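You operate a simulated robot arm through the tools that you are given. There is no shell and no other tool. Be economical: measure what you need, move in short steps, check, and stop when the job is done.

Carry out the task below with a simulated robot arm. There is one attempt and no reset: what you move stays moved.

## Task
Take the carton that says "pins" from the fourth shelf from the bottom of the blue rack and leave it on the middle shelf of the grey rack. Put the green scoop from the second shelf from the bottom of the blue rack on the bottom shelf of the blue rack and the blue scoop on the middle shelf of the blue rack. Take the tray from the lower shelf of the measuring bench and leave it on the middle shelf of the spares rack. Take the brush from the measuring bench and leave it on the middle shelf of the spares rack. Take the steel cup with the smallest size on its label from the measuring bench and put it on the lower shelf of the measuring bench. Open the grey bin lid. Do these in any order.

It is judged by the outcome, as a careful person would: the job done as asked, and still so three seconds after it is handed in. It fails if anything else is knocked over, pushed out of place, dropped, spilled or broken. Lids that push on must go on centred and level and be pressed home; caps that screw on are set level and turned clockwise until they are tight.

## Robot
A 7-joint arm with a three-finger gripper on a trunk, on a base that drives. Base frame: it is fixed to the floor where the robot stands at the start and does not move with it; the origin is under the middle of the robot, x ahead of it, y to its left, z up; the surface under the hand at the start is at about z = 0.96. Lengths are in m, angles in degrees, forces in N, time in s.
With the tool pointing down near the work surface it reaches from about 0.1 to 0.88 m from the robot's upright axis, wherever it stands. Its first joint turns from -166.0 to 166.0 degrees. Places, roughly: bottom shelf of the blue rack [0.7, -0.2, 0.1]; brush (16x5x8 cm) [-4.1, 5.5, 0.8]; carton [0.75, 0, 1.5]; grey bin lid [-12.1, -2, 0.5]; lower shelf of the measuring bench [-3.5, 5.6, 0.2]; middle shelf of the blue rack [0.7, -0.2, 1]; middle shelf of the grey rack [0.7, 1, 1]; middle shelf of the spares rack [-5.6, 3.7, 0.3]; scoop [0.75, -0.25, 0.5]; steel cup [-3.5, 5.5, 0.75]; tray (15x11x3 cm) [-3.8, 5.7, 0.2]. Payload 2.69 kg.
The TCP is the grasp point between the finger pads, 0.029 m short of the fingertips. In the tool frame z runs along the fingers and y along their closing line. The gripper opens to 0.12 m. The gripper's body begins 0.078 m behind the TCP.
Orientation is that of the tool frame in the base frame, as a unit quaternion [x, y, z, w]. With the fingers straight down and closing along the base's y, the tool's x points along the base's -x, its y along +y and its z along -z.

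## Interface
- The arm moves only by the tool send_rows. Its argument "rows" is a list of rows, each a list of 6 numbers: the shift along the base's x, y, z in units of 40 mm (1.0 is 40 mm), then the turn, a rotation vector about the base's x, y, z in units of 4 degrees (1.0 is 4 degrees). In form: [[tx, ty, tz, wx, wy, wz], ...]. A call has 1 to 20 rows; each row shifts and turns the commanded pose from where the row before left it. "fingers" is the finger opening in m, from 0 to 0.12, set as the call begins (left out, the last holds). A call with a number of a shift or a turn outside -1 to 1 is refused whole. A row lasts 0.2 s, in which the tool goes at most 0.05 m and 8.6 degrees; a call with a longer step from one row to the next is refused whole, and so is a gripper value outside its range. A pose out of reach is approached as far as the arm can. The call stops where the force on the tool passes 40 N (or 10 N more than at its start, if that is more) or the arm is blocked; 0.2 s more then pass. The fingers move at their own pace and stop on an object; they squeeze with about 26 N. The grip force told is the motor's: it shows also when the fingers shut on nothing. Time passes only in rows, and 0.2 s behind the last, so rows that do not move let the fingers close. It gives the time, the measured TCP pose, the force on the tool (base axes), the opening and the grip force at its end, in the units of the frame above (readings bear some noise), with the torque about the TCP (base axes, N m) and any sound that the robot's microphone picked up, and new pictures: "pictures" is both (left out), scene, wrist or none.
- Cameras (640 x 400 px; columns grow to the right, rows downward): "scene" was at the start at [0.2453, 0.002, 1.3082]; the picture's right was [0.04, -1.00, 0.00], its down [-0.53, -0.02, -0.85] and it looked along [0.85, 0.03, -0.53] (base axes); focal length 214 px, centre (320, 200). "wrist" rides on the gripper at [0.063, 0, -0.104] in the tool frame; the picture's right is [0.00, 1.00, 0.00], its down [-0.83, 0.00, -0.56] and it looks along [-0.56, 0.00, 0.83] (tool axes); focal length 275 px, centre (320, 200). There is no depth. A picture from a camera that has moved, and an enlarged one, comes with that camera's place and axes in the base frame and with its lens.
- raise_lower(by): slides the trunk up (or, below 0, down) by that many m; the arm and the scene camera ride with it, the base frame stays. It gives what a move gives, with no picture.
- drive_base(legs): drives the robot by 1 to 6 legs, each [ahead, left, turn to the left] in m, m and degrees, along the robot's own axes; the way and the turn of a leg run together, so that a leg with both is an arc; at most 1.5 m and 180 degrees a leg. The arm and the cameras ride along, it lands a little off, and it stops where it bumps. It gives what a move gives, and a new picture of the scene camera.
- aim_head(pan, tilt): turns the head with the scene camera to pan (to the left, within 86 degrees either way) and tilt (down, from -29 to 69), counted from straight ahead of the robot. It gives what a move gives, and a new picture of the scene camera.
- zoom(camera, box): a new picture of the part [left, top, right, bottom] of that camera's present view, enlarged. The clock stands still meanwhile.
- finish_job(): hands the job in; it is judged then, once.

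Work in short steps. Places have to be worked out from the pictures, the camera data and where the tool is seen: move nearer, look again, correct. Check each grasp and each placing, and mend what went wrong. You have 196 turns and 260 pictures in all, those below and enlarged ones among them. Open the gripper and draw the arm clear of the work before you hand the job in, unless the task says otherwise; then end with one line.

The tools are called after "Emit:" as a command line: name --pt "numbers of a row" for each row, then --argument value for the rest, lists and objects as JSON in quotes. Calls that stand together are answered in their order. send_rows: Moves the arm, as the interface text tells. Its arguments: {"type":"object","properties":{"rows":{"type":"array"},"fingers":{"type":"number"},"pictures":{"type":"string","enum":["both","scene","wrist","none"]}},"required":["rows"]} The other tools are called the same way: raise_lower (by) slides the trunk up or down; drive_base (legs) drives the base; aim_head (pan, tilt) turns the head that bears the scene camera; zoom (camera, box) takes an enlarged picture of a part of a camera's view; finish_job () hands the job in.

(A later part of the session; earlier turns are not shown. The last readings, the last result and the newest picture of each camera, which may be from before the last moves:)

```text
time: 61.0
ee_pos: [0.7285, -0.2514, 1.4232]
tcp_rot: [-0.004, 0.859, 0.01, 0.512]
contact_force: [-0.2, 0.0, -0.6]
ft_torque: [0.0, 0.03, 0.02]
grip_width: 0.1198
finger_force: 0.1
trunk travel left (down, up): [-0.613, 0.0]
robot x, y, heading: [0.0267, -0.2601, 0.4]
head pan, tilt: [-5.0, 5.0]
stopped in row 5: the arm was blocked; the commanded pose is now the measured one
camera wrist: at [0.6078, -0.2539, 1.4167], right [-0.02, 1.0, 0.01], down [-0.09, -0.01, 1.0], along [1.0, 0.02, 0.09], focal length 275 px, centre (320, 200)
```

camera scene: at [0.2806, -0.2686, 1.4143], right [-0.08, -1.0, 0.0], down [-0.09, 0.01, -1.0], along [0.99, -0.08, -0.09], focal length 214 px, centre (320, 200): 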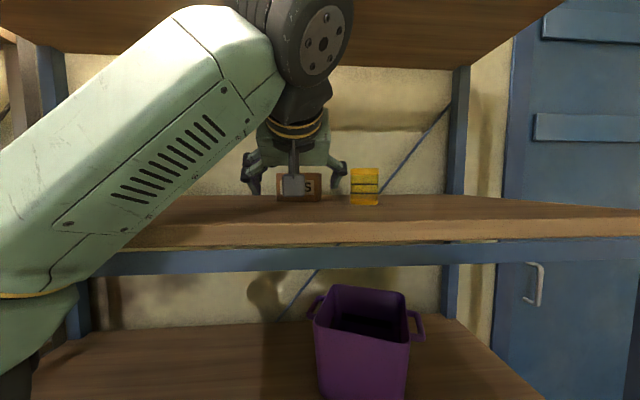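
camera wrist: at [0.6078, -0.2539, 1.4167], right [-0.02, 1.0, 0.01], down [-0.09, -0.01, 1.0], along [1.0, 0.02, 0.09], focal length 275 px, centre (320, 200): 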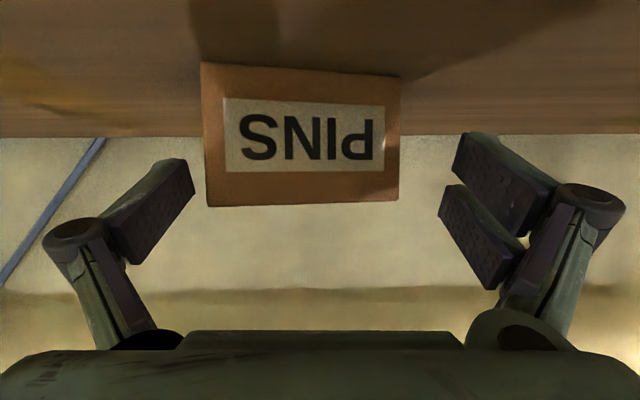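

Contact comes earlier with a closer base, so a farther base with a straighter arm is better. Retract, back up 7 cm, and extend.

Emit:
send_rows --pt "-0.7 -0.1 0 0 0 0" --pt "-0.7 0 -0.1 0.1 0.3 -0.25" --pictures "none"

Emit:
drive_base --legs '[[-0.07, 0, 0]]'

Emit:
send_rows --pt "0.4 0 0 0 0 0" --pt "0.5 0 0 0 0 0" --pt "0.5 0 0 0 0 0" --pt "0.5 0 0 0 0 0" --pictures "wrist"

```text
time: 61.6
ee_pos: [0.6937, -0.2584, 1.4075]
tcp_rot: [0.006, 0.87, 0.005, 0.493]
contact_force: [-0.9, 0.7, 0.9]
ft_torque: [-0.03, -0.02, -0.04]
grip_width: 0.12
finger_force: 0.2
trunk travel left (down, up): [-0.613, 0.0]
robot x, y, heading: [0.0323, -0.2633, 0.3]
head pan, tilt: [-5.0, 5.0]
```

```text
time: 62.7
ee_pos: [0.6233, -0.2575, 1.4078]
tcp_rot: [0.005, 0.869, 0.007, 0.495]
contact_force: [0.4, -0.2, 0.6]
ft_torque: [0.01, 0.01, 0.0]
grip_width: 0.1197
finger_force: 0.1
trunk travel left (down, up): [-0.613, 0.0]
robot x, y, heading: [-0.0345, -0.2585, 0.5]
head pan, tilt: [-5.0, 5.0]
camera scene: at [0.2072, -0.2681, 1.4147], right [-0.08, -1.0, 0.0], down [-0.09, 0.01, -1.0], along [0.99, -0.08, -0.09], focal length 214 px, centre (320, 200)
```

scene: 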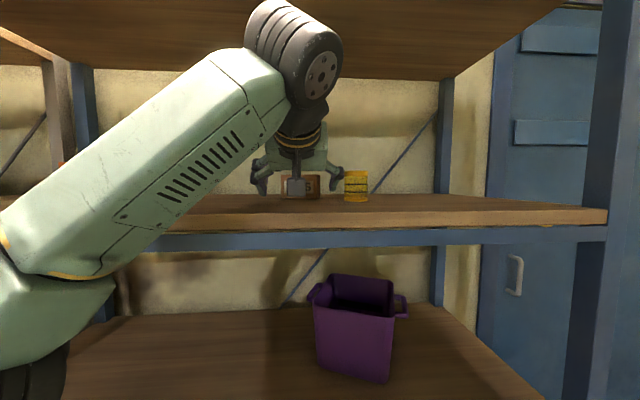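

```text
time: 63.7
ee_pos: [0.7008, -0.2581, 1.4066]
tcp_rot: [0.005, 0.869, 0.007, 0.494]
contact_force: [1.1, 0.0, 0.7]
ft_torque: [0.01, 0.02, 0.01]
grip_width: 0.1198
finger_force: 0.0
trunk travel left (down, up): [-0.613, 0.0]
robot x, y, heading: [-0.0379, -0.2569, 0.6]
head pan, tilt: [-5.0, 5.0]
camera wrist: at [0.58, -0.2581, 1.406], right [0.0, 1.0, 0.01], down [-0.05, -0.01, 1.0], along [1.0, 0.0, 0.05], focal length 275 px, centre (320, 200)
```

wrist: 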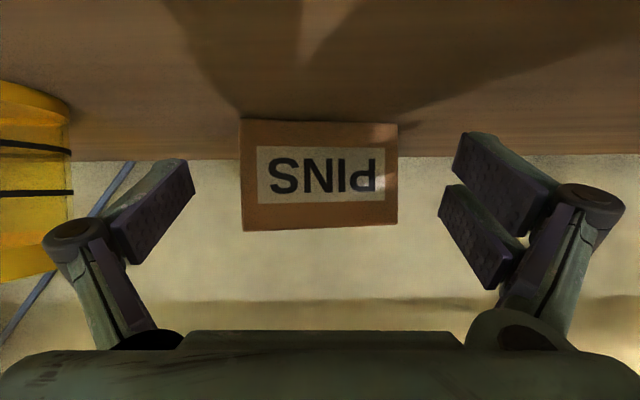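

Perfectly centred. Advance in 16 mm steps to x≈0.765.

Emit:
send_rows --pt "0.4 0 0 0 0 0" --pt "0.4 0 0 0 0 0" --pt "0.4 0 0 0 0 0" --pt "0.4 0 0 0 0 0" --pictures "wrist"

```text
time: 64.7
ee_pos: [0.7502, -0.2565, 1.4176]
tcp_rot: [0.005, 0.866, 0.007, 0.5]
contact_force: [0.3, -0.8, 0.6]
ft_torque: [0.01, 0.0, 0.02]
grip_width: 0.1198
finger_force: 0.0
trunk travel left (down, up): [-0.613, 0.0]
robot x, y, heading: [-0.0403, -0.2596, 0.4]
head pan, tilt: [-5.0, 5.0]
camera wrist: at [0.6291, -0.2557, 1.4149], right [0.0, 1.0, 0.01], down [-0.07, -0.01, 1.0], along [1.0, 0.0, 0.07], focal length 275 px, centre (320, 200)
```

wrist: 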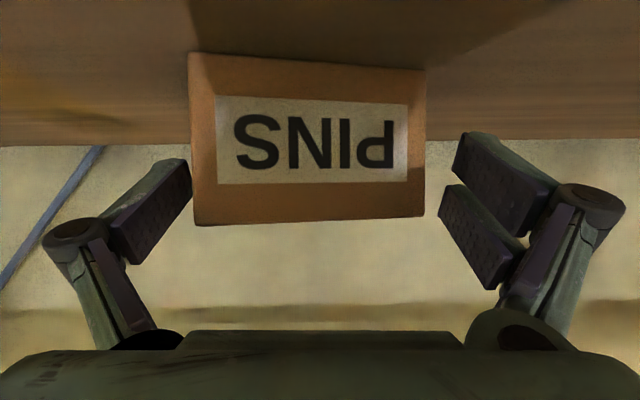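

The fingertips now overlap the carton by ~3 cm. Close on it.

Emit:
send_rows --pt "0 -0.08 0 0 0 0" --pt "0 0 0 0 0 0" --pt "0 0 0 0 0 0" --pt "0 0 0 0 0 0" --fingers 0.05 --pictures "wrist"

```text
time: 65.7
ee_pos: [0.7495, -0.2564, 1.4185]
tcp_rot: [0.003, 0.866, 0.007, 0.5]
contact_force: [-1.5, 0.6, 0.7]
ft_torque: [-0.08, -0.01, -0.02]
grip_width: 0.0951
finger_force: 25.9
trunk travel left (down, up): [-0.613, 0.0]
robot x, y, heading: [-0.0408, -0.2606, 0.5]
head pan, tilt: [-5.0, 5.0]
camera wrist: at [0.6286, -0.2564, 1.4155], right [0.0, 1.0, 0.01], down [-0.07, -0.01, 1.0], along [1.0, 0.0, 0.07], focal length 275 px, centre (320, 200)
```

wrist: 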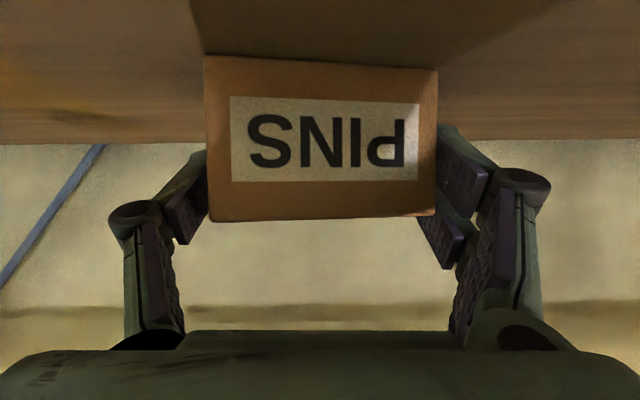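

Grip is firm (26 N, 9.5 cm). Slide it back toward me.

Emit:
send_rows --pt "-0.3 0 0.05 0 0 0" --pt "-0.5 0 0.1 0 0 0" --pt "-0.6 0 0.2 0 0 0" --pt "-0.7 0 0.2 0 0 0" --pt "-0.7 0 0.1 0 0 0" --pictures "wrist"

```text
time: 66.9
ee_pos: [0.651, -0.2609, 1.4347]
tcp_rot: [0.005, 0.869, 0.007, 0.494]
contact_force: [-0.7, 1.3, 0.9]
ft_torque: [0.03, -0.05, 0.06]
grip_width: 0.09
finger_force: 25.9
trunk travel left (down, up): [-0.613, 0.0]
robot x, y, heading: [-0.0371, -0.2595, 0.5]
head pan, tilt: [-5.0, 5.0]
camera wrist: at [0.5291, -0.2613, 1.4334], right [0.0, 1.0, 0.01], down [-0.05, -0.01, 1.0], along [1.0, 0.0, 0.05], focal length 275 px, centre (320, 200)
```

wrist: 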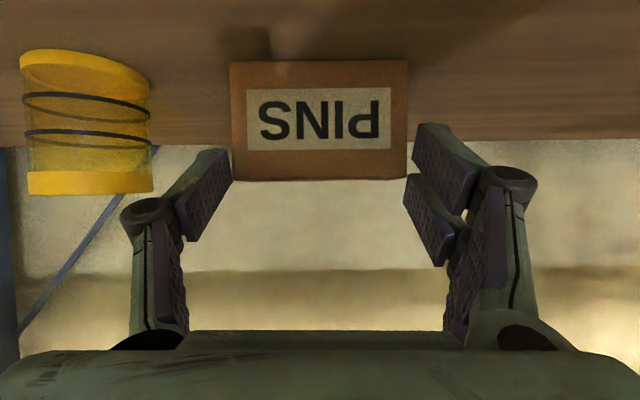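

The carton was dragged about 7 cm but slipped to the fingertips and still rests on the shelf. Open, advance and lower, and regrip deeper.

Emit:
send_rows --pt "0 0 0 0 0 0" --pt "0 0 0 0 0 0" --pt "0 0 -0.2 0 0 0" --pt "0.3 0 -0.3 0 0 0" --pt "0.45 0 -0.2 0 0 0" --pt "0.45 0 0 0 0 0" --fingers 0.12 --pictures "wrist"

```text
time: 68.3
ee_pos: [0.6986, -0.2625, 1.4036]
tcp_rot: [0.005, 0.87, 0.007, 0.493]
contact_force: [1.1, 0.0, -0.3]
ft_torque: [-0.04, 0.01, 0.01]
grip_width: 0.12
finger_force: 0.2
trunk travel left (down, up): [-0.613, 0.0]
robot x, y, heading: [-0.043, -0.2623, -0.1]
head pan, tilt: [-5.0, 5.0]
camera wrist: at [0.5783, -0.2617, 1.4042], right [0.0, 1.0, 0.01], down [-0.05, -0.01, 1.0], along [1.0, 0.0, 0.05], focal length 275 px, centre (320, 200)
```

wrist: 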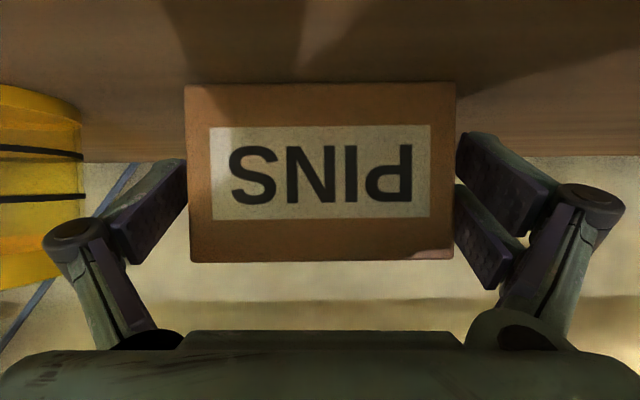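

Now ~5 cm overlap. Close and lift.

Emit:
send_rows --pt "0 0 0 0 0 0" --pt "0 0 0 0 0 0" --pt "0 0 0 0 0 0" --pt "0 0 0.2 0 0 0" --pt "0 0 0.4 0 0 0" --fingers 0.05 --pictures "wrist"

```text
time: 69.5
ee_pos: [0.6995, -0.2611, 1.4282]
tcp_rot: [0.006, 0.87, 0.007, 0.494]
contact_force: [-0.3, -0.8, -3.0]
ft_torque: [0.0, 0.03, 0.0]
grip_width: 0.0897
finger_force: 26.0
trunk travel left (down, up): [-0.613, 0.0]
robot x, y, heading: [-0.0361, -0.2624, 0.5]
head pan, tilt: [-5.0, 5.0]
camera wrist: at [0.5782, -0.2609, 1.4282], right [0.0, 1.0, 0.01], down [-0.05, -0.01, 1.0], along [1.0, 0.0, 0.05], focal length 275 px, centre (320, 200)
```

wrist: 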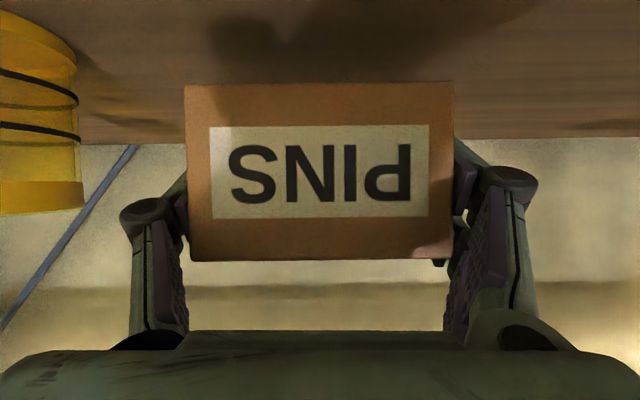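

Lifted (≈3 N). Back out and drive left to the grey rack, looking at its middle shelf.

Emit:
drive_base --legs '[[-0.45, 0, 0], [0, 1.2, 0]]'

Emit:
aim_head --pan 0 --tilt 25

```text
time: 81.3
ee_pos: [0.2555, 0.9099, 1.4286]
tcp_rot: [0.017, 0.869, 0.0, 0.495]
contact_force: [-0.3, -0.2, -3.6]
ft_torque: [-0.02, 0.01, 0.01]
grip_width: 0.0896
finger_force: 26.6
trunk travel left (down, up): [-0.613, 0.0]
robot x, y, heading: [-0.4825, 0.9308, -1.2]
head pan, tilt: [-5.0, 5.0]
camera scene: at [-0.2354, 0.9148, 1.4144], right [-0.1, -0.99, 0.0], down [-0.09, 0.01, -1.0], along [0.99, -0.1, -0.09], focal length 214 px, centre (320, 200)
```

scene: 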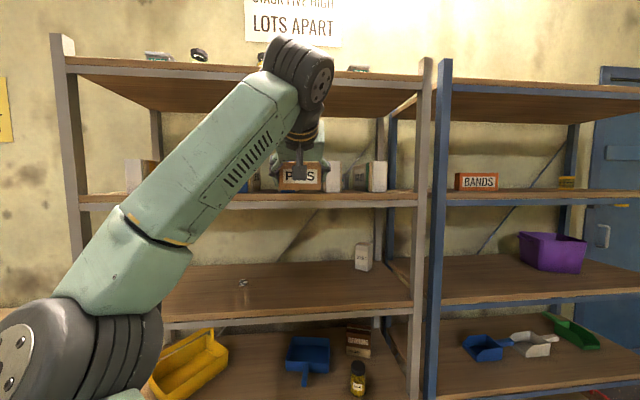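

```text
time: 82.1
ee_pos: [0.2544, 0.909, 1.4285]
tcp_rot: [0.017, 0.869, 0.0, 0.495]
contact_force: [1.1, 1.2, -4.4]
ft_torque: [0.03, 0.0, -0.02]
grip_width: 0.0898
finger_force: 25.9
trunk travel left (down, up): [-0.613, 0.0]
robot x, y, heading: [-0.483, 0.9272, -1.1]
head pan, tilt: [0.0, 25.0]
camera scene: at [-0.2346, 0.9227, 1.382], right [-0.02, -1.0, 0.0], down [-0.42, 0.01, -0.91], along [0.91, -0.02, -0.42], focal length 214 px, centre (320, 200)
```

scene: 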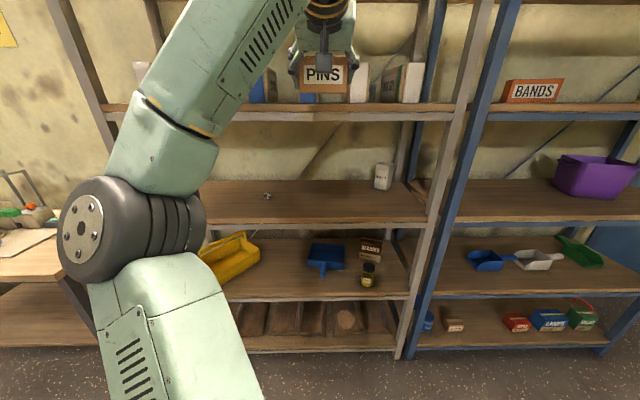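

The shelf is free around x≈0.65, y≈0.87 (surface ≈0.96). Lower the trunk outside the rack, then drive in with the same arm pose.

Emit:
raise_lower --by -0.4

Emit:
drive_base --legs '[[0.25, -0.03, 1.1]]'

```text
time: 86.0
ee_pos: [0.2555, 0.9091, 1.0295]
tcp_rot: [0.017, 0.87, 0.0, 0.493]
contact_force: [-0.4, -0.8, -2.9]
ft_torque: [-0.05, -0.03, -0.01]
grip_width: 0.09
finger_force: 26.3
trunk travel left (down, up): [-0.213, 0.4]
robot x, y, heading: [-0.4836, 0.9282, -0.9]
head pan, tilt: [0.0, 25.0]
```

```text
time: 87.8
ee_pos: [0.5096, 0.8927, 1.0298]
tcp_rot: [0.007, 0.87, 0.006, 0.494]
contact_force: [-0.1, 0.4, -2.7]
ft_torque: [-0.02, -0.02, 0.02]
grip_width: 0.0896
finger_force: 26.3
trunk travel left (down, up): [-0.213, 0.4]
robot x, y, heading: [-0.2287, 0.8967, 0.5]
head pan, tilt: [0.0, 25.0]
camera scene: at [0.019, 0.8966, 0.982], right [0.0, -1.0, 0.0], down [-0.42, 0.0, -0.91], along [0.91, 0.0, -0.42], focal length 214 px, centre (320, 200)
```

scene: 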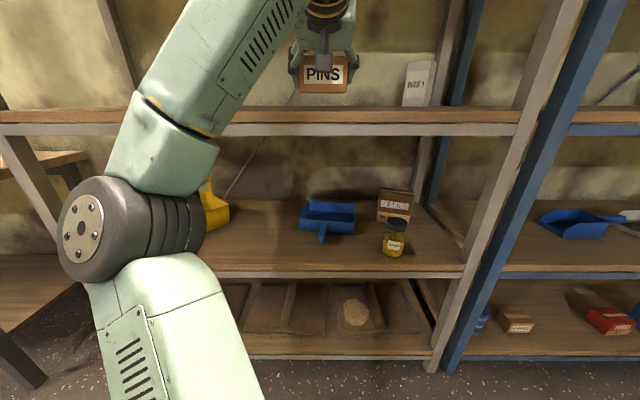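

Carton bottom ≈1.0, shelf ≈0.965. Drive in 0.15 more, then lower.

Emit:
drive_base --legs '[[0.15, 0, -0.4]]'

Emit:
send_rows --pt "0 0 -0.2 0 0 0" --pt "0 0 -0.2 0 0 0" --pt "0 0 -0.1 0 0 0" --pictures "wrist"

```text
time: 89.2
ee_pos: [0.6586, 0.887, 1.0284]
tcp_rot: [0.011, 0.869, 0.004, 0.494]
contact_force: [0.0, -0.4, -3.2]
ft_torque: [-0.02, 0.01, 0.02]
grip_width: 0.0895
finger_force: 25.9
trunk travel left (down, up): [-0.213, 0.4]
robot x, y, heading: [-0.0799, 0.8969, 0.2]
head pan, tilt: [0.0, 25.0]
camera scene: at [0.1688, 0.8947, 0.982], right [0.0, -1.0, 0.0], down [-0.42, 0.0, -0.91], along [0.91, 0.0, -0.42], focal length 214 px, centre (320, 200)
```

scene: 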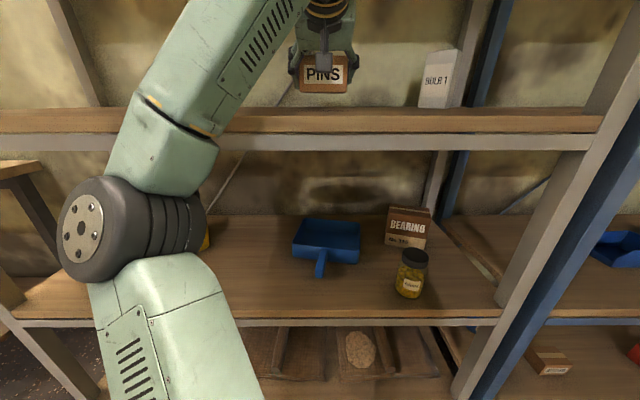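

```text
time: 90.0
ee_pos: [0.6576, 0.8874, 1.0072]
tcp_rot: [0.011, 0.87, 0.004, 0.494]
contact_force: [-0.8, -0.4, -2.6]
ft_torque: [-0.03, 0.04, 0.02]
grip_width: 0.0899
finger_force: 25.8
trunk travel left (down, up): [-0.213, 0.4]
robot x, y, heading: [-0.0776, 0.8996, -0.1]
head pan, tilt: [0.0, 25.0]
camera wrist: at [0.5373, 0.8891, 1.0083], right [0.01, 1.0, 0.01], down [-0.05, -0.01, 1.0], along [1.0, -0.01, 0.05], focal length 275 px, centre (320, 200)
```

wrist: 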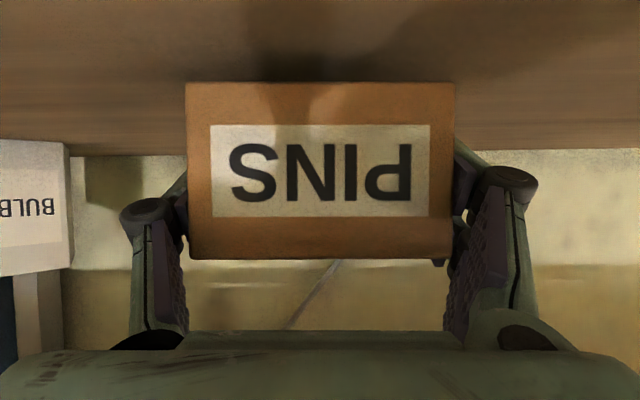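

Lower in small steps till contact shows.

Emit:
send_rows --pt "0 0 -0.1 0 0 0" --pt "0 0 -0.1 0 0 0" --pictures "none"

Emit:
send_rows --pt "0 0 -0.08 0 0 0" --pictures "wrist"

```text
time: 90.6
ee_pos: [0.6579, 0.8873, 1.0013]
tcp_rot: [0.01, 0.87, 0.005, 0.494]
contact_force: [0.3, -0.2, -2.8]
ft_torque: [-0.02, 0.01, -0.02]
grip_width: 0.0897
finger_force: 26.1
trunk travel left (down, up): [-0.213, 0.4]
robot x, y, heading: [-0.0793, 0.8956, 0.1]
head pan, tilt: [0.0, 25.0]
```

```text
time: 91.0
ee_pos: [0.6575, 0.8866, 0.9983]
tcp_rot: [0.011, 0.87, 0.003, 0.494]
contact_force: [0.1, -0.7, -3.1]
ft_torque: [0.03, -0.01, 0.0]
grip_width: 0.0898
finger_force: 26.6
trunk travel left (down, up): [-0.213, 0.4]
robot x, y, heading: [-0.0799, 0.8935, -0.2]
head pan, tilt: [0.0, 25.0]
camera wrist: at [0.5372, 0.8887, 0.9971], right [0.01, 1.0, 0.01], down [-0.05, -0.01, 1.0], along [1.0, -0.01, 0.05], focal length 275 px, centre (320, 200)
```

wrist: 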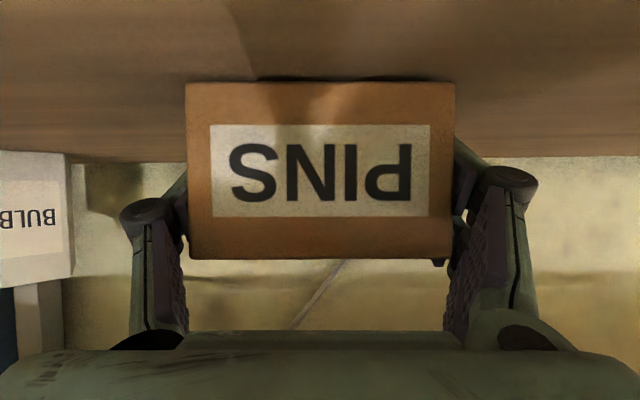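

Nearly touching; continue down in 2 mm steps.

Emit:
send_rows --pt "0 0 -0.07 0 0 0" --pictures "none"

Emit:
send_rows --pt "0 0 -0.06 0 0 0" --pictures "none"

Emit:
send_rows --pt "0 0 -0.05 0 0 0" --pictures "none"

```text
time: 91.4
ee_pos: [0.6588, 0.8869, 0.9955]
tcp_rot: [0.012, 0.868, 0.003, 0.496]
contact_force: [2.1, 0.1, 3.2]
ft_torque: [-0.31, 0.11, 0.11]
grip_width: 0.0899
finger_force: 26.3
trunk travel left (down, up): [-0.213, 0.4]
robot x, y, heading: [-0.0828, 0.8983, -0.2]
head pan, tilt: [0.0, 25.0]
```

```text
time: 91.8
ee_pos: [0.6582, 0.8867, 0.9942]
tcp_rot: [0.011, 0.868, 0.003, 0.497]
contact_force: [6.4, -0.5, 14.3]
ft_torque: [-0.87, -0.09, 0.16]
grip_width: 0.0899
finger_force: 26.0
trunk travel left (down, up): [-0.213, 0.4]
robot x, y, heading: [-0.0803, 0.8991, 0.0]
head pan, tilt: [0.0, 25.0]
```

```text
time: 92.2
ee_pos: [0.6577, 0.8867, 0.9926]
tcp_rot: [0.011, 0.868, 0.004, 0.497]
contact_force: [4.7, -0.6, 22.1]
ft_torque: [-0.73, -0.49, 0.31]
grip_width: 0.0902
finger_force: 25.8
trunk travel left (down, up): [-0.213, 0.4]
robot x, y, heading: [-0.0808, 0.8987, -0.3]
head pan, tilt: [0.0, 25.0]
```

Resting on the shelf. Back off 2 mm, open fully, then drive straight back.

Emit:
send_rows --pt "0 0 0.05 0 0 0" --pt "0 0 0 0 0 0" --pt "0 0 0 0 0 0" --pt "0 0 0 0 0 0" --fingers 0.12 --pictures "wrist"

Emit:
drive_base --legs '[[-0.4, 0, 0]]'

```text
time: 93.2
ee_pos: [0.6579, 0.8875, 0.9922]
tcp_rot: [0.011, 0.869, 0.004, 0.495]
contact_force: [-0.5, -0.3, -1.2]
ft_torque: [-0.02, 0.04, -0.01]
grip_width: 0.1199
finger_force: 0.1
trunk travel left (down, up): [-0.213, 0.4]
robot x, y, heading: [-0.0801, 0.8986, -0.1]
head pan, tilt: [0.0, 25.0]
camera wrist: at [0.5374, 0.8894, 0.9921], right [0.01, 1.0, 0.01], down [-0.05, -0.01, 1.0], along [1.0, -0.01, 0.05], focal length 275 px, centre (320, 200)
```

wrist: 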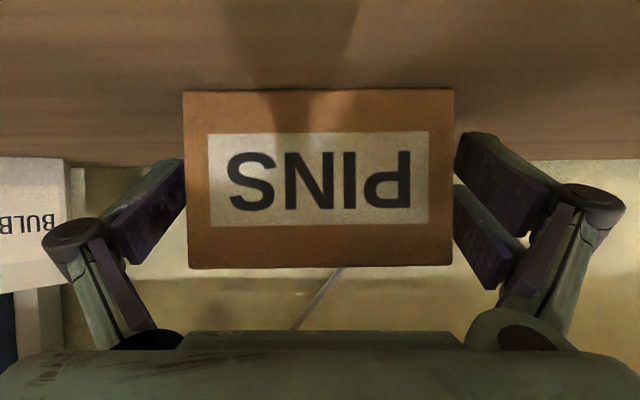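

```text
time: 95.7
ee_pos: [0.258, 0.891, 0.9927]
tcp_rot: [0.009, 0.869, 0.005, 0.494]
contact_force: [0.7, 0.2, -0.5]
ft_torque: [0.02, -0.01, -0.02]
grip_width: 0.1199
finger_force: 0.1
trunk travel left (down, up): [-0.213, 0.4]
robot x, y, heading: [-0.4762, 0.8952, -0.2]
head pan, tilt: [0.0, 25.0]
camera scene: at [-0.2317, 0.8964, 0.982], right [0.0, -1.0, 0.0], down [-0.42, 0.0, -0.91], along [0.91, 0.0, -0.42], focal length 214 px, centre (320, 200)
```

scene: 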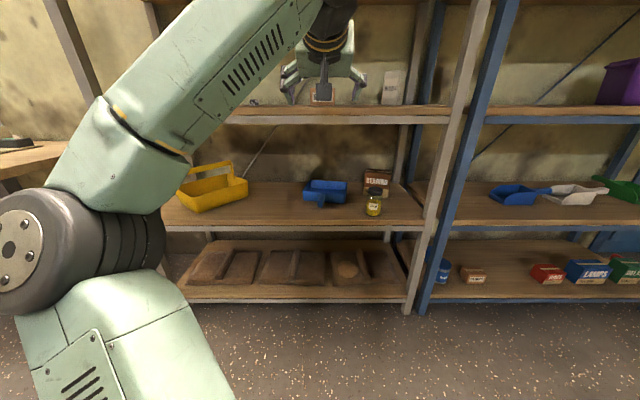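

Carton is placed. Drive right to face the blue rack's scoops and look at shelves 2 and 1.

Emit:
drive_base --legs '[[0, -1.15, 0]]'

Emit:
aim_head --pan -10 --tilt 30

Emit:
zoom --camera "scene" --box '[140, 60, 540, 310]'

```text
time: 104.9
ee_pos: [0.2431, -0.283, 0.9934]
tcp_rot: [0.019, 0.869, -0.001, 0.494]
contact_force: [0.2, -0.5, -0.2]
ft_torque: [0.02, 0.01, -0.01]
grip_width: 0.1198
finger_force: 0.0
trunk travel left (down, up): [-0.213, 0.4]
robot x, y, heading: [-0.4919, -0.2568, -1.2]
head pan, tilt: [0.0, 25.0]
camera scene: at [-0.2456, -0.2659, 0.982], right [-0.02, -1.0, 0.0], down [-0.42, 0.01, -0.91], along [0.91, -0.02, -0.42], focal length 214 px, centre (320, 200)
```

scene: 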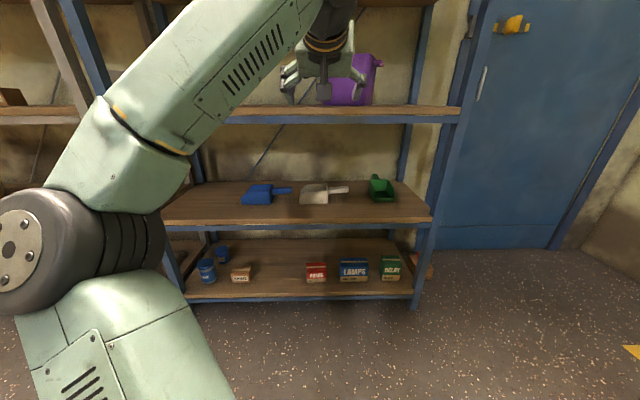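

```text
time: 105.7
ee_pos: [0.2439, -0.2822, 0.9932]
tcp_rot: [0.018, 0.869, 0.0, 0.494]
contact_force: [0.1, 0.5, 0.2]
ft_torque: [0.0, 0.02, 0.02]
grip_width: 0.1201
finger_force: 0.1
trunk travel left (down, up): [-0.213, 0.4]
robot x, y, heading: [-0.4952, -0.2604, -1.3]
head pan, tilt: [-10.0, 30.0]
camera scene: at [-0.249, -0.2815, 0.9741], right [-0.2, -0.98, 0.0], down [-0.49, 0.1, -0.87], along [0.85, -0.17, -0.5], focal length 214 px, centre (320, 200)
```

scene: 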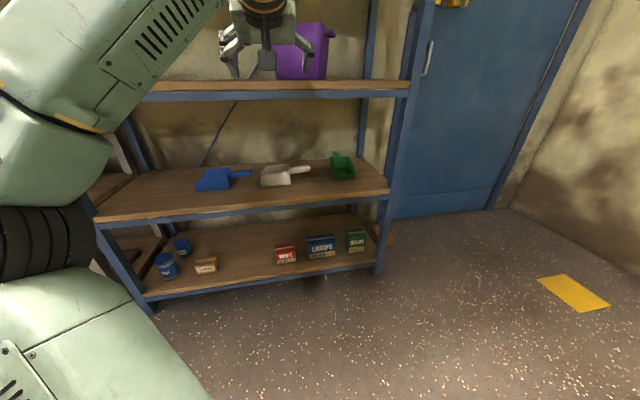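

```text
1.60 times, centred on (340, 185) of scene
camera zoom: at [-0.249, -0.2815, 0.9741], right [-0.2, -0.98, 0.0], down [-0.49, 0.1, -0.87], along [0.85, -0.17, -0.5], focal length 343 px, centre (288, 224)
```

zoom: 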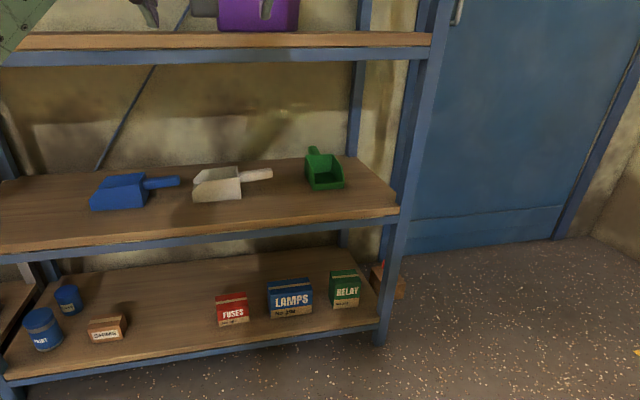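

Zoom in closely on the scoops for shape and handle details.

Emit:
zoom --camera "scene" --box '[180, 140, 380, 265]'

```text
3.20 times, centred on (280, 202) of scene
camera zoom: at [-0.249, -0.2815, 0.9741], right [-0.2, -0.98, 0.0], down [-0.49, 0.1, -0.87], along [0.85, -0.17, -0.5], focal length 686 px, centre (448, 192)
```

zoom: 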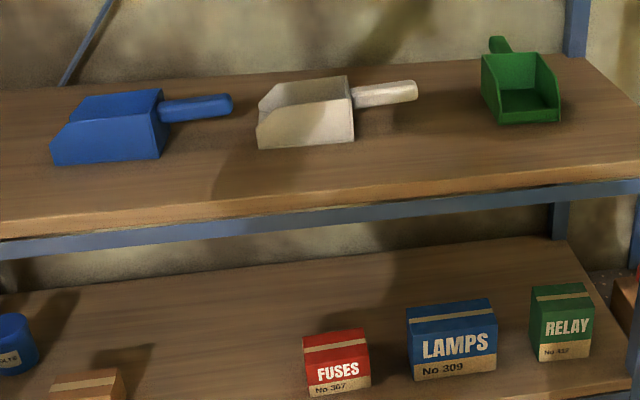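

Plan for green: its bowl opens toward us, ~10 cm wide, centred y≈-0.61, x from 0.72; grip it across the outside with the same tilted approach. First lower trunk fully, lower the arm and line up.

Emit:
raise_lower --by -0.213

Emit:
send_rows --pt "-0.4 0 -0.6 0 0 0" --pt "-0.4 0 -0.6 0 0 0" --pt "-0.4 0 -0.6 0 0 0" --pt "-0.4 0 -0.6 0 0 0" --pt "-0.4 0 -0.6 0 0 0" --pt "-0.4 0 -0.6 0 0 0" --pt "-0.2 0 -0.6 0 0 0" --pt "0 0 -0.6 0 0 0" --pictures "none"

Emit:
drive_base --legs '[[0, -0.33, 1.2]]'

```text
time: 108.1
ee_pos: [0.2405, -0.2833, 0.8647]
tcp_rot: [0.02, 0.868, 0.001, 0.497]
contact_force: [-0.7, -1.4, 0.2]
ft_torque: [0.02, 0.01, 0.01]
grip_width: 0.1199
finger_force: 0.1
trunk travel left (down, up): [-0.078, 0.535]
robot x, y, heading: [-0.4907, -0.2591, -1.2]
head pan, tilt: [-10.0, 30.0]
stopped: the arm was blocked; the commanded pose is now the measured one
```

```text
time: 109.9
ee_pos: [0.1383, -0.2841, 0.6717]
tcp_rot: [0.022, 0.867, -0.002, 0.497]
contact_force: [-0.5, 0.3, -0.2]
ft_torque: [-0.01, -0.02, -0.03]
grip_width: 0.1198
finger_force: 0.1
trunk travel left (down, up): [-0.078, 0.535]
robot x, y, heading: [-0.4925, -0.2574, -1.1]
head pan, tilt: [-10.0, 30.0]
```

```text
time: 113.0
ee_pos: [0.1341, -0.5967, 0.6719]
tcp_rot: [0.012, 0.868, 0.004, 0.497]
contact_force: [0.0, -1.1, -0.6]
ft_torque: [0.02, 0.0, 0.03]
grip_width: 0.12
finger_force: 0.0
trunk travel left (down, up): [-0.078, 0.535]
robot x, y, heading: [-0.4995, -0.5796, 0.0]
head pan, tilt: [-10.0, 30.0]
camera scene: at [-0.2555, -0.5997, 0.843], right [-0.18, -0.98, 0.0], down [-0.49, 0.09, -0.87], along [0.85, -0.15, -0.5], focal length 214 px, centre (320, 200)
```

scene: 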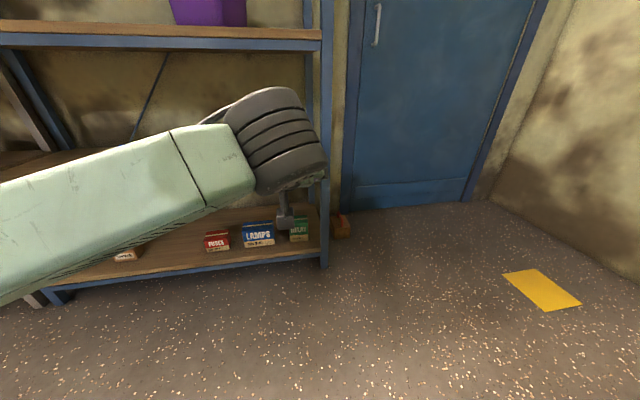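

Now lower the remaining trunk travel and check with the wrist camera.

Emit:
raise_lower --by -0.078

Emit:
send_rows --pt "0.5 0 0 0 0 0" --pictures "wrist"

```text
time: 114.4
ee_pos: [0.1347, -0.596, 0.673]
tcp_rot: [0.013, 0.867, 0.003, 0.497]
contact_force: [-0.4, -0.1, -0.2]
ft_torque: [-0.01, 0.02, 0.03]
grip_width: 0.1197
finger_force: 0.1
trunk travel left (down, up): [-0.078, 0.535]
robot x, y, heading: [-0.501, -0.5816, 0.0]
head pan, tilt: [-10.0, 30.0]
stopped: the arm was blocked; the commanded pose is now the measured one
```

```text
time: 114.8
ee_pos: [0.1538, -0.5959, 0.6716]
tcp_rot: [0.012, 0.868, 0.006, 0.496]
contact_force: [-0.5, -0.7, 0.4]
ft_torque: [0.02, -0.01, 0.02]
grip_width: 0.1199
finger_force: 0.1
trunk travel left (down, up): [-0.078, 0.535]
robot x, y, heading: [-0.501, -0.5818, -0.1]
head pan, tilt: [-10.0, 30.0]
camera wrist: at [0.0332, -0.5934, 0.6704], right [0.01, 1.0, 0.02], down [-0.06, -0.02, 1.0], along [1.0, -0.02, 0.06], focal length 275 px, centre (320, 200)
```

wrist: 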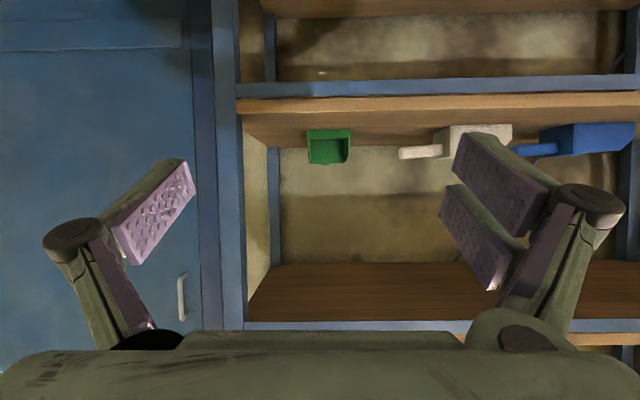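

Shelf 2 surface ≈0.54; green centre y≈-0.588, front x≈0.675. Lower the hand to z≈0.60 and drive ahead to a standoff.

Emit:
send_rows --pt "0 0.1 -0.6 0 0 0" --pt "0 0.1 -0.6 0 0 0" --pt "0 0 -0.6 -0.2 0 0" --pictures "none"

Emit:
drive_base --legs '[[0.4, 0, 0]]'

Emit:
send_rows --pt "0 0 0 0 0 0" --pictures "wrist"

```text
time: 115.6
ee_pos: [0.1562, -0.5879, 0.5982]
tcp_rot: [0.01, 0.868, -0.003, 0.497]
contact_force: [-0.3, 0.1, 0.0]
ft_torque: [0.01, -0.02, 0.01]
grip_width: 0.1203
finger_force: 0.1
trunk travel left (down, up): [-0.078, 0.535]
robot x, y, heading: [-0.4977, -0.5825, -0.2]
head pan, tilt: [-10.0, 30.0]
```

```text
time: 118.1
ee_pos: [0.5594, -0.5869, 0.5991]
tcp_rot: [0.007, 0.867, 0.0, 0.498]
contact_force: [-0.3, 0.1, -0.1]
ft_torque: [0.0, -0.03, -0.03]
grip_width: 0.1197
finger_force: 0.2
trunk travel left (down, up): [-0.078, 0.535]
robot x, y, heading: [-0.0932, -0.586, 0.0]
head pan, tilt: [-10.0, 30.0]
camera scene: at [0.1493, -0.5998, 0.843], right [-0.17, -0.98, 0.0], down [-0.49, 0.09, -0.87], along [0.86, -0.15, -0.5], focal length 214 px, centre (320, 200)
```

scene: 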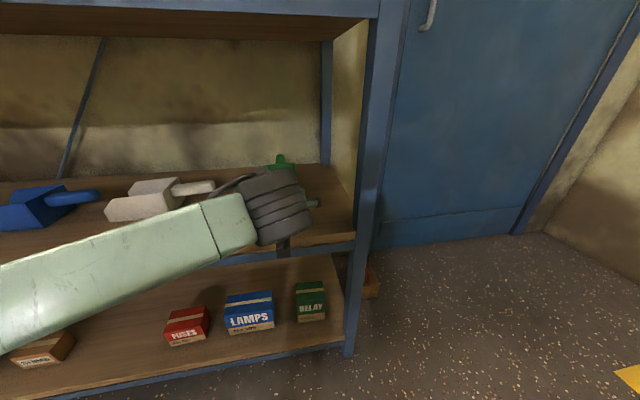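

```text
time: 118.5
ee_pos: [0.5606, -0.5868, 0.5985]
tcp_rot: [0.008, 0.868, -0.001, 0.496]
contact_force: [-0.9, -0.4, 1.0]
ft_torque: [-0.01, 0.0, -0.03]
grip_width: 0.1201
finger_force: 0.0
trunk travel left (down, up): [-0.078, 0.535]
robot x, y, heading: [-0.0928, -0.5817, 0.2]
head pan, tilt: [-10.0, 30.0]
camera wrist: at [0.4392, -0.5848, 0.5974], right [0.01, 1.0, 0.0], down [-0.06, 0.0, 1.0], along [1.0, -0.01, 0.06], focal length 275 px, centre (320, 200)
```

wrist: 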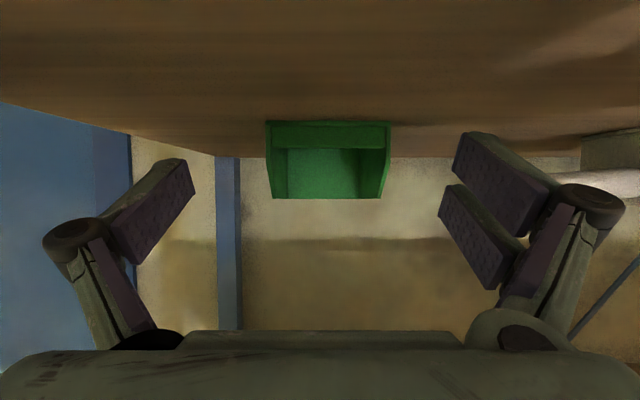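

Front lip x≈0.655, centre y≈-0.581. The forearm is low relative to the shelf edge, so back out, raise the trunk 0.12 while lowering the hand, then come in.

Emit:
drive_base --legs '[[-0.12, 0, 0]]'

Emit:
raise_lower --by 0.12

Emit:
send_rows --pt "0 0 -0.6 0 0 0" --pt "0 0 -0.6 0 0 0" --pt "0 0 -0.6 0 0 0" --pt "0 0 -0.6 0 0 0" --pt "0 0.1 -0.6 0 0 0" --pt "0 0 -0.35 0 0 0" --pictures "scene"

```text
time: 119.7
ee_pos: [0.4406, -0.5881, 0.5974]
tcp_rot: [0.008, 0.868, -0.001, 0.497]
contact_force: [0.2, 0.5, 0.7]
ft_torque: [-0.01, -0.01, 0.01]
grip_width: 0.12
finger_force: 0.1
trunk travel left (down, up): [-0.078, 0.535]
robot x, y, heading: [-0.2147, -0.5827, -0.1]
head pan, tilt: [-10.0, 30.0]
camera scene: at [0.0292, -0.6001, 0.843], right [-0.18, -0.98, 0.0], down [-0.49, 0.09, -0.87], along [0.85, -0.15, -0.5], focal length 214 px, centre (320, 200)
```

scene: 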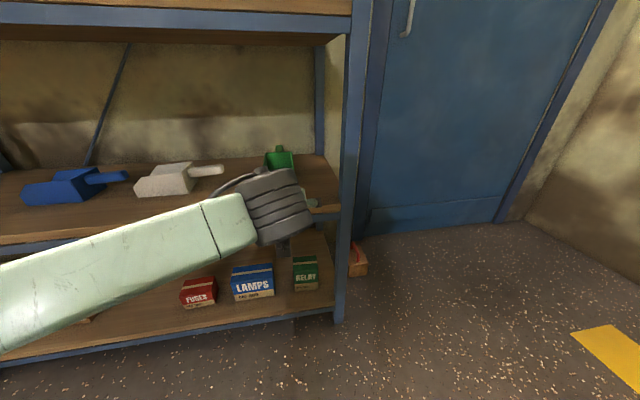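

```text
time: 121.2
ee_pos: [0.4408, -0.5884, 0.7131]
tcp_rot: [0.009, 0.869, -0.003, 0.495]
contact_force: [-0.5, 0.2, -0.1]
ft_torque: [0.0, -0.01, 0.01]
grip_width: 0.12
finger_force: 0.0
trunk travel left (down, up): [-0.198, 0.415]
robot x, y, heading: [-0.2134, -0.5839, 0.1]
head pan, tilt: [-10.0, 30.0]
```

```text
time: 122.6
ee_pos: [0.473, -0.5842, 0.5949]
tcp_rot: [0.009, 0.87, -0.002, 0.494]
contact_force: [0.2, -0.1, -0.1]
ft_torque: [0.0, -0.03, -0.02]
grip_width: 0.1199
finger_force: 0.0
out of reach, approached as far as the arm can: row 3, 4, 5, 6
trunk travel left (down, up): [-0.198, 0.415]
robot x, y, heading: [-0.213, -0.5855, -0.4]
head pan, tilt: [-10.0, 30.0]
camera scene: at [0.0317, -0.6, 0.9595], right [-0.18, -0.98, 0.0], down [-0.49, 0.09, -0.87], along [0.85, -0.15, -0.5], focal length 214 px, centre (320, 200)
```

scene: 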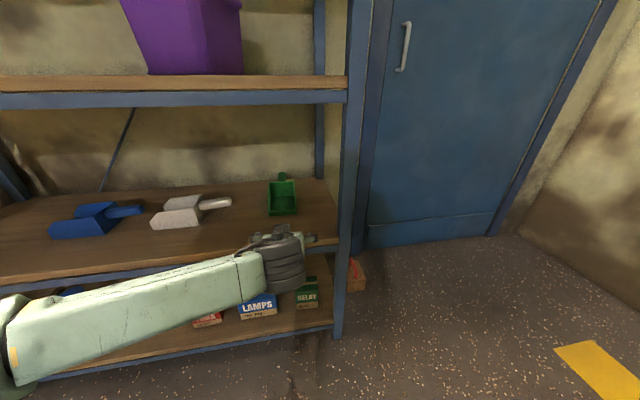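

Joint limit at this tilt; reduce the tilt to 45°, which also lifts the forearm.

Emit:
send_rows --pt "-0.2 0 0 0 0.75 0" --pt "-0.2 0 0 0 0.75 0" --pt "-0.2 0 0 0 0.75 0" --pt "-0.2 0.1 -0.1 0 0.75 0" --pt "-0.1 0 -0.2 0 0.75 0" --pictures "none"

Emit:
drive_base --legs '[[0.17, 0, 0.3]]'

Emit:
send_rows --pt "0 0 0 0 0 0" --pictures "wrist"

```text
time: 123.8
ee_pos: [0.4367, -0.5801, 0.5822]
tcp_rot: [0.009, 0.926, -0.003, 0.377]
contact_force: [-0.1, -0.2, -0.4]
ft_torque: [0.02, 0.04, -0.01]
grip_width: 0.1201
finger_force: 0.0
trunk travel left (down, up): [-0.198, 0.415]
robot x, y, heading: [-0.2119, -0.5799, 0.2]
head pan, tilt: [-10.0, 30.0]
```

```text
time: 125.3
ee_pos: [0.6052, -0.5771, 0.5827]
tcp_rot: [0.006, 0.926, -0.002, 0.377]
contact_force: [0.4, 0.7, 0.0]
ft_torque: [-0.02, -0.04, 0.04]
grip_width: 0.1202
finger_force: 0.0
trunk travel left (down, up): [-0.198, 0.415]
robot x, y, heading: [-0.0465, -0.581, -0.1]
head pan, tilt: [-10.0, 30.0]
camera scene: at [0.2009, -0.5989, 0.9595], right [-0.17, -0.99, 0.0], down [-0.49, 0.09, -0.87], along [0.85, -0.15, -0.5], focal length 214 px, centre (320, 200)
```

scene: 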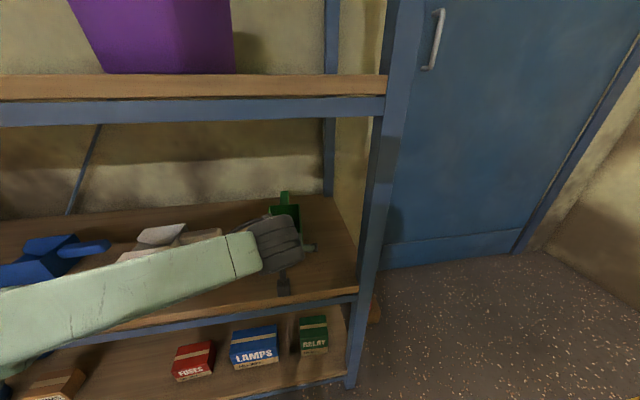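

```text
time: 125.7
ee_pos: [0.6059, -0.5772, 0.5822]
tcp_rot: [0.006, 0.926, -0.002, 0.377]
contact_force: [-0.5, -0.3, 0.5]
ft_torque: [0.02, 0.05, 0.02]
grip_width: 0.1202
finger_force: 0.0
trunk travel left (down, up): [-0.198, 0.415]
robot x, y, heading: [-0.0434, -0.581, 0.1]
head pan, tilt: [-10.0, 30.0]
camera wrist: at [0.4886, -0.5758, 0.6129], right [0.01, 1.0, 0.0], down [0.21, 0.0, 0.98], along [0.98, -0.01, -0.21], focal length 275 px, centre (320, 200)
```

wrist: 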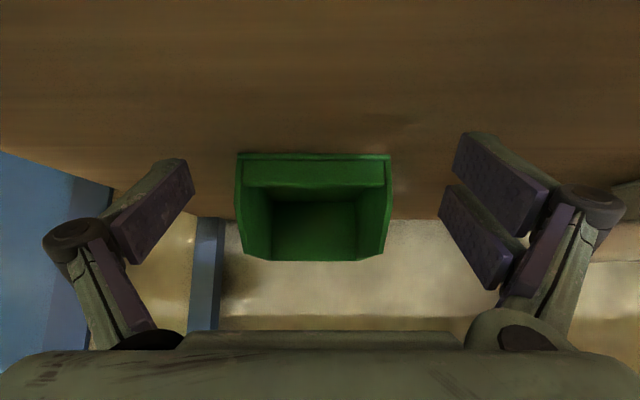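

Clear. Drive 6 cm, then finish with the arm to x≈0.72.

Emit:
drive_base --legs '[[0.06, 0, 0]]'

Emit:
send_rows --pt "0.1 -0.08 0 0 0 0" --pt "0.4 0 0 0 0 0" --pt "0.4 0 0 0 0 0" --pt "0.4 0 0 0 0 0" --pictures "wrist"

```text
time: 126.7
ee_pos: [0.6639, -0.5768, 0.5824]
tcp_rot: [0.006, 0.926, -0.002, 0.376]
contact_force: [0.2, -0.7, 0.8]
ft_torque: [-0.04, -0.03, -0.01]
grip_width: 0.1199
finger_force: 0.0
trunk travel left (down, up): [-0.198, 0.415]
robot x, y, heading: [0.0135, -0.5834, 0.2]
head pan, tilt: [-10.0, 30.0]
camera scene: at [0.2606, -0.5987, 0.9595], right [-0.17, -0.99, 0.0], down [-0.49, 0.09, -0.87], along [0.85, -0.15, -0.5], focal length 214 px, centre (320, 200)
```

scene: 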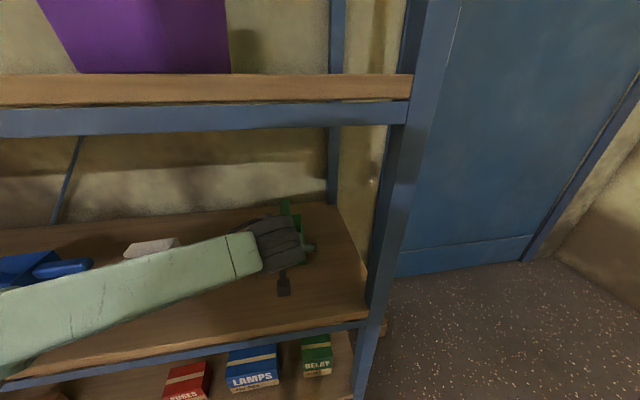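

```text
time: 127.7
ee_pos: [0.7181, -0.581, 0.5822]
tcp_rot: [0.006, 0.926, -0.001, 0.377]
contact_force: [0.5, 0.3, -0.2]
ft_torque: [0.01, 0.0, -0.02]
grip_width: 0.1198
finger_force: 0.0
trunk travel left (down, up): [-0.198, 0.415]
robot x, y, heading: [0.0148, -0.5815, 0.2]
head pan, tilt: [-10.0, 30.0]
camera wrist: at [0.6005, -0.579, 0.6123], right [0.01, 1.0, 0.0], down [0.21, 0.0, 0.98], along [0.98, -0.01, -0.21], focal length 275 px, centre (320, 200)
```

wrist: 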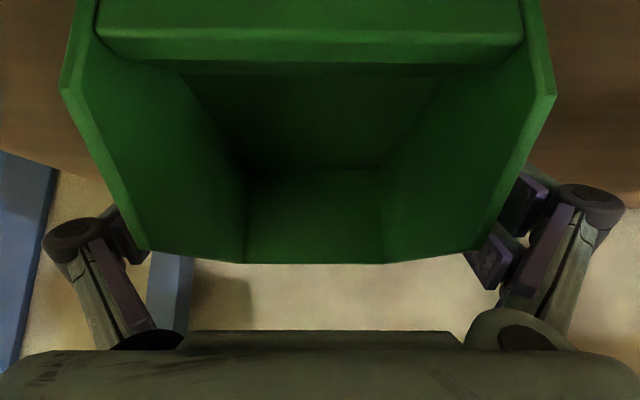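

Fingers straddle the bowl. Close on it.

Emit:
send_rows --pt "0 0 0 0 0 0" --pt "0 0 0 0 0 0" --pt "0 0 0 0 0 0" --pt "0 0 0.15 0 0 0" --pt "0 0 0.4 0 0 0" --fingers 0.05 --pictures "wrist"

```text
time: 128.9
ee_pos: [0.717, -0.5789, 0.6019]
tcp_rot: [0.006, 0.927, -0.002, 0.376]
contact_force: [0.0, 0.0, -1.1]
ft_torque: [0.01, 0.06, 0.01]
grip_width: 0.0939
finger_force: 26.4
trunk travel left (down, up): [-0.198, 0.415]
robot x, y, heading: [0.0181, -0.5838, 0.1]
head pan, tilt: [-10.0, 30.0]
camera wrist: at [0.5996, -0.5783, 0.6344], right [0.01, 1.0, 0.0], down [0.21, 0.0, 0.98], along [0.98, -0.01, -0.21], focal length 275 px, centre (320, 200)
```

wrist: 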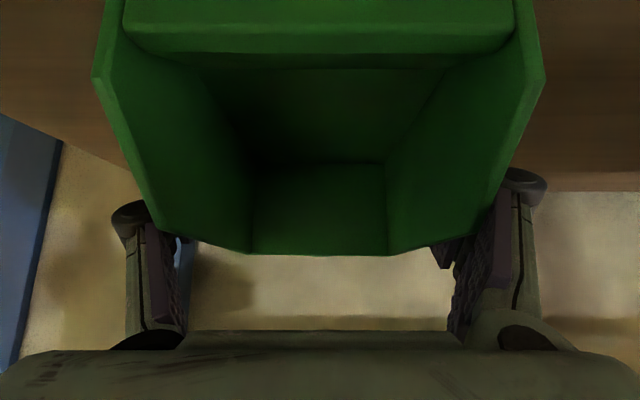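

Green scoop is held. Back out, shift left toward y≈-0.06, and lower the trunk.

Emit:
drive_base --legs '[[-0.5, 0, 0], [0, 0.52, 0]]'

Emit:
raise_lower --by -0.19

Emit:
send_rows --pt "0 0 -0.7 0 0 0" --pt "0 0 -0.7 0 0 0" --pt "0 0 -0.7 0 0 0" --pt "0 0 -0.7 0 0 0" --pt "0 0 -0.7 0 0 0" --pt "0 0 -0.7 0 0 0" --pictures "scene"

```text
time: 135.9
ee_pos: [0.2084, -0.0619, 0.6041]
tcp_rot: [0.003, 0.926, -0.001, 0.377]
contact_force: [0.6, 1.5, -0.2]
ft_torque: [0.01, 0.05, 0.0]
grip_width: 0.0938
finger_force: 25.7
trunk travel left (down, up): [-0.198, 0.415]
robot x, y, heading: [-0.494, -0.0678, 0.9]
head pan, tilt: [-10.0, 30.0]
camera scene: at [-0.2467, -0.0846, 0.9595], right [-0.16, -0.99, 0.0], down [-0.49, 0.08, -0.87], along [0.85, -0.14, -0.5], focal length 214 px, centre (320, 200)
```

scene: 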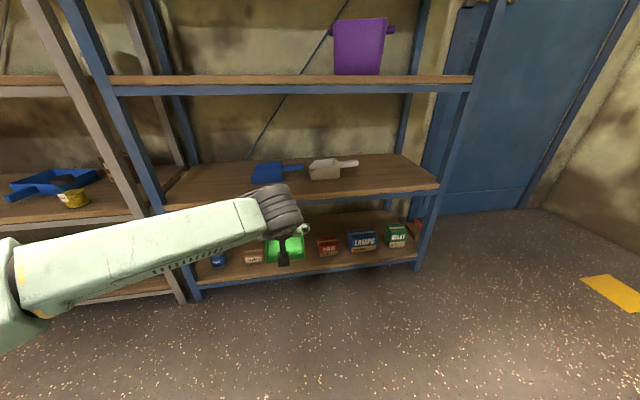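

```text
time: 138.2
ee_pos: [0.2081, -0.0626, 0.4898]
tcp_rot: [0.003, 0.925, 0.0, 0.379]
contact_force: [0.9, 0.3, -0.5]
ft_torque: [0.01, 0.03, -0.02]
grip_width: 0.0936
finger_force: 26.0
trunk travel left (down, up): [-0.078, 0.535]
robot x, y, heading: [-0.4902, -0.0718, 0.7]
head pan, tilt: [-10.0, 30.0]
stopped: the arm was blocked; the commanded pose is now the measured one
```

```text
time: 139.6
ee_pos: [0.2084, -0.0624, 0.3212]
tcp_rot: [0.004, 0.925, -0.001, 0.379]
contact_force: [-0.4, -0.6, -0.4]
ft_torque: [0.0, 0.03, 0.01]
grip_width: 0.0935
finger_force: 26.6
trunk travel left (down, up): [-0.078, 0.535]
robot x, y, heading: [-0.4923, -0.0681, 0.5]
head pan, tilt: [-10.0, 30.0]
camera scene: at [-0.2489, -0.0836, 0.843], right [-0.16, -0.99, 0.0], down [-0.49, 0.08, -0.87], along [0.86, -0.14, -0.5], focal length 214 px, centre (320, 200)
```

scene: 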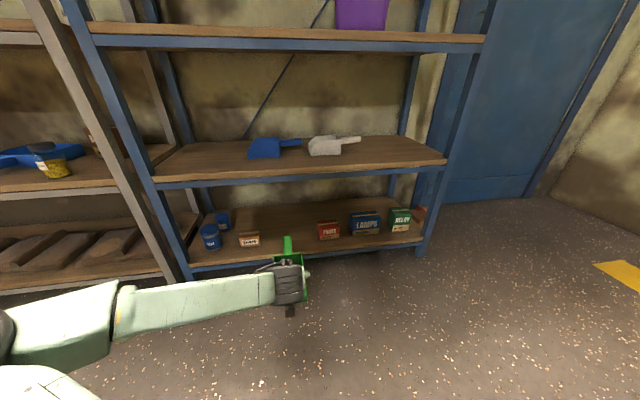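

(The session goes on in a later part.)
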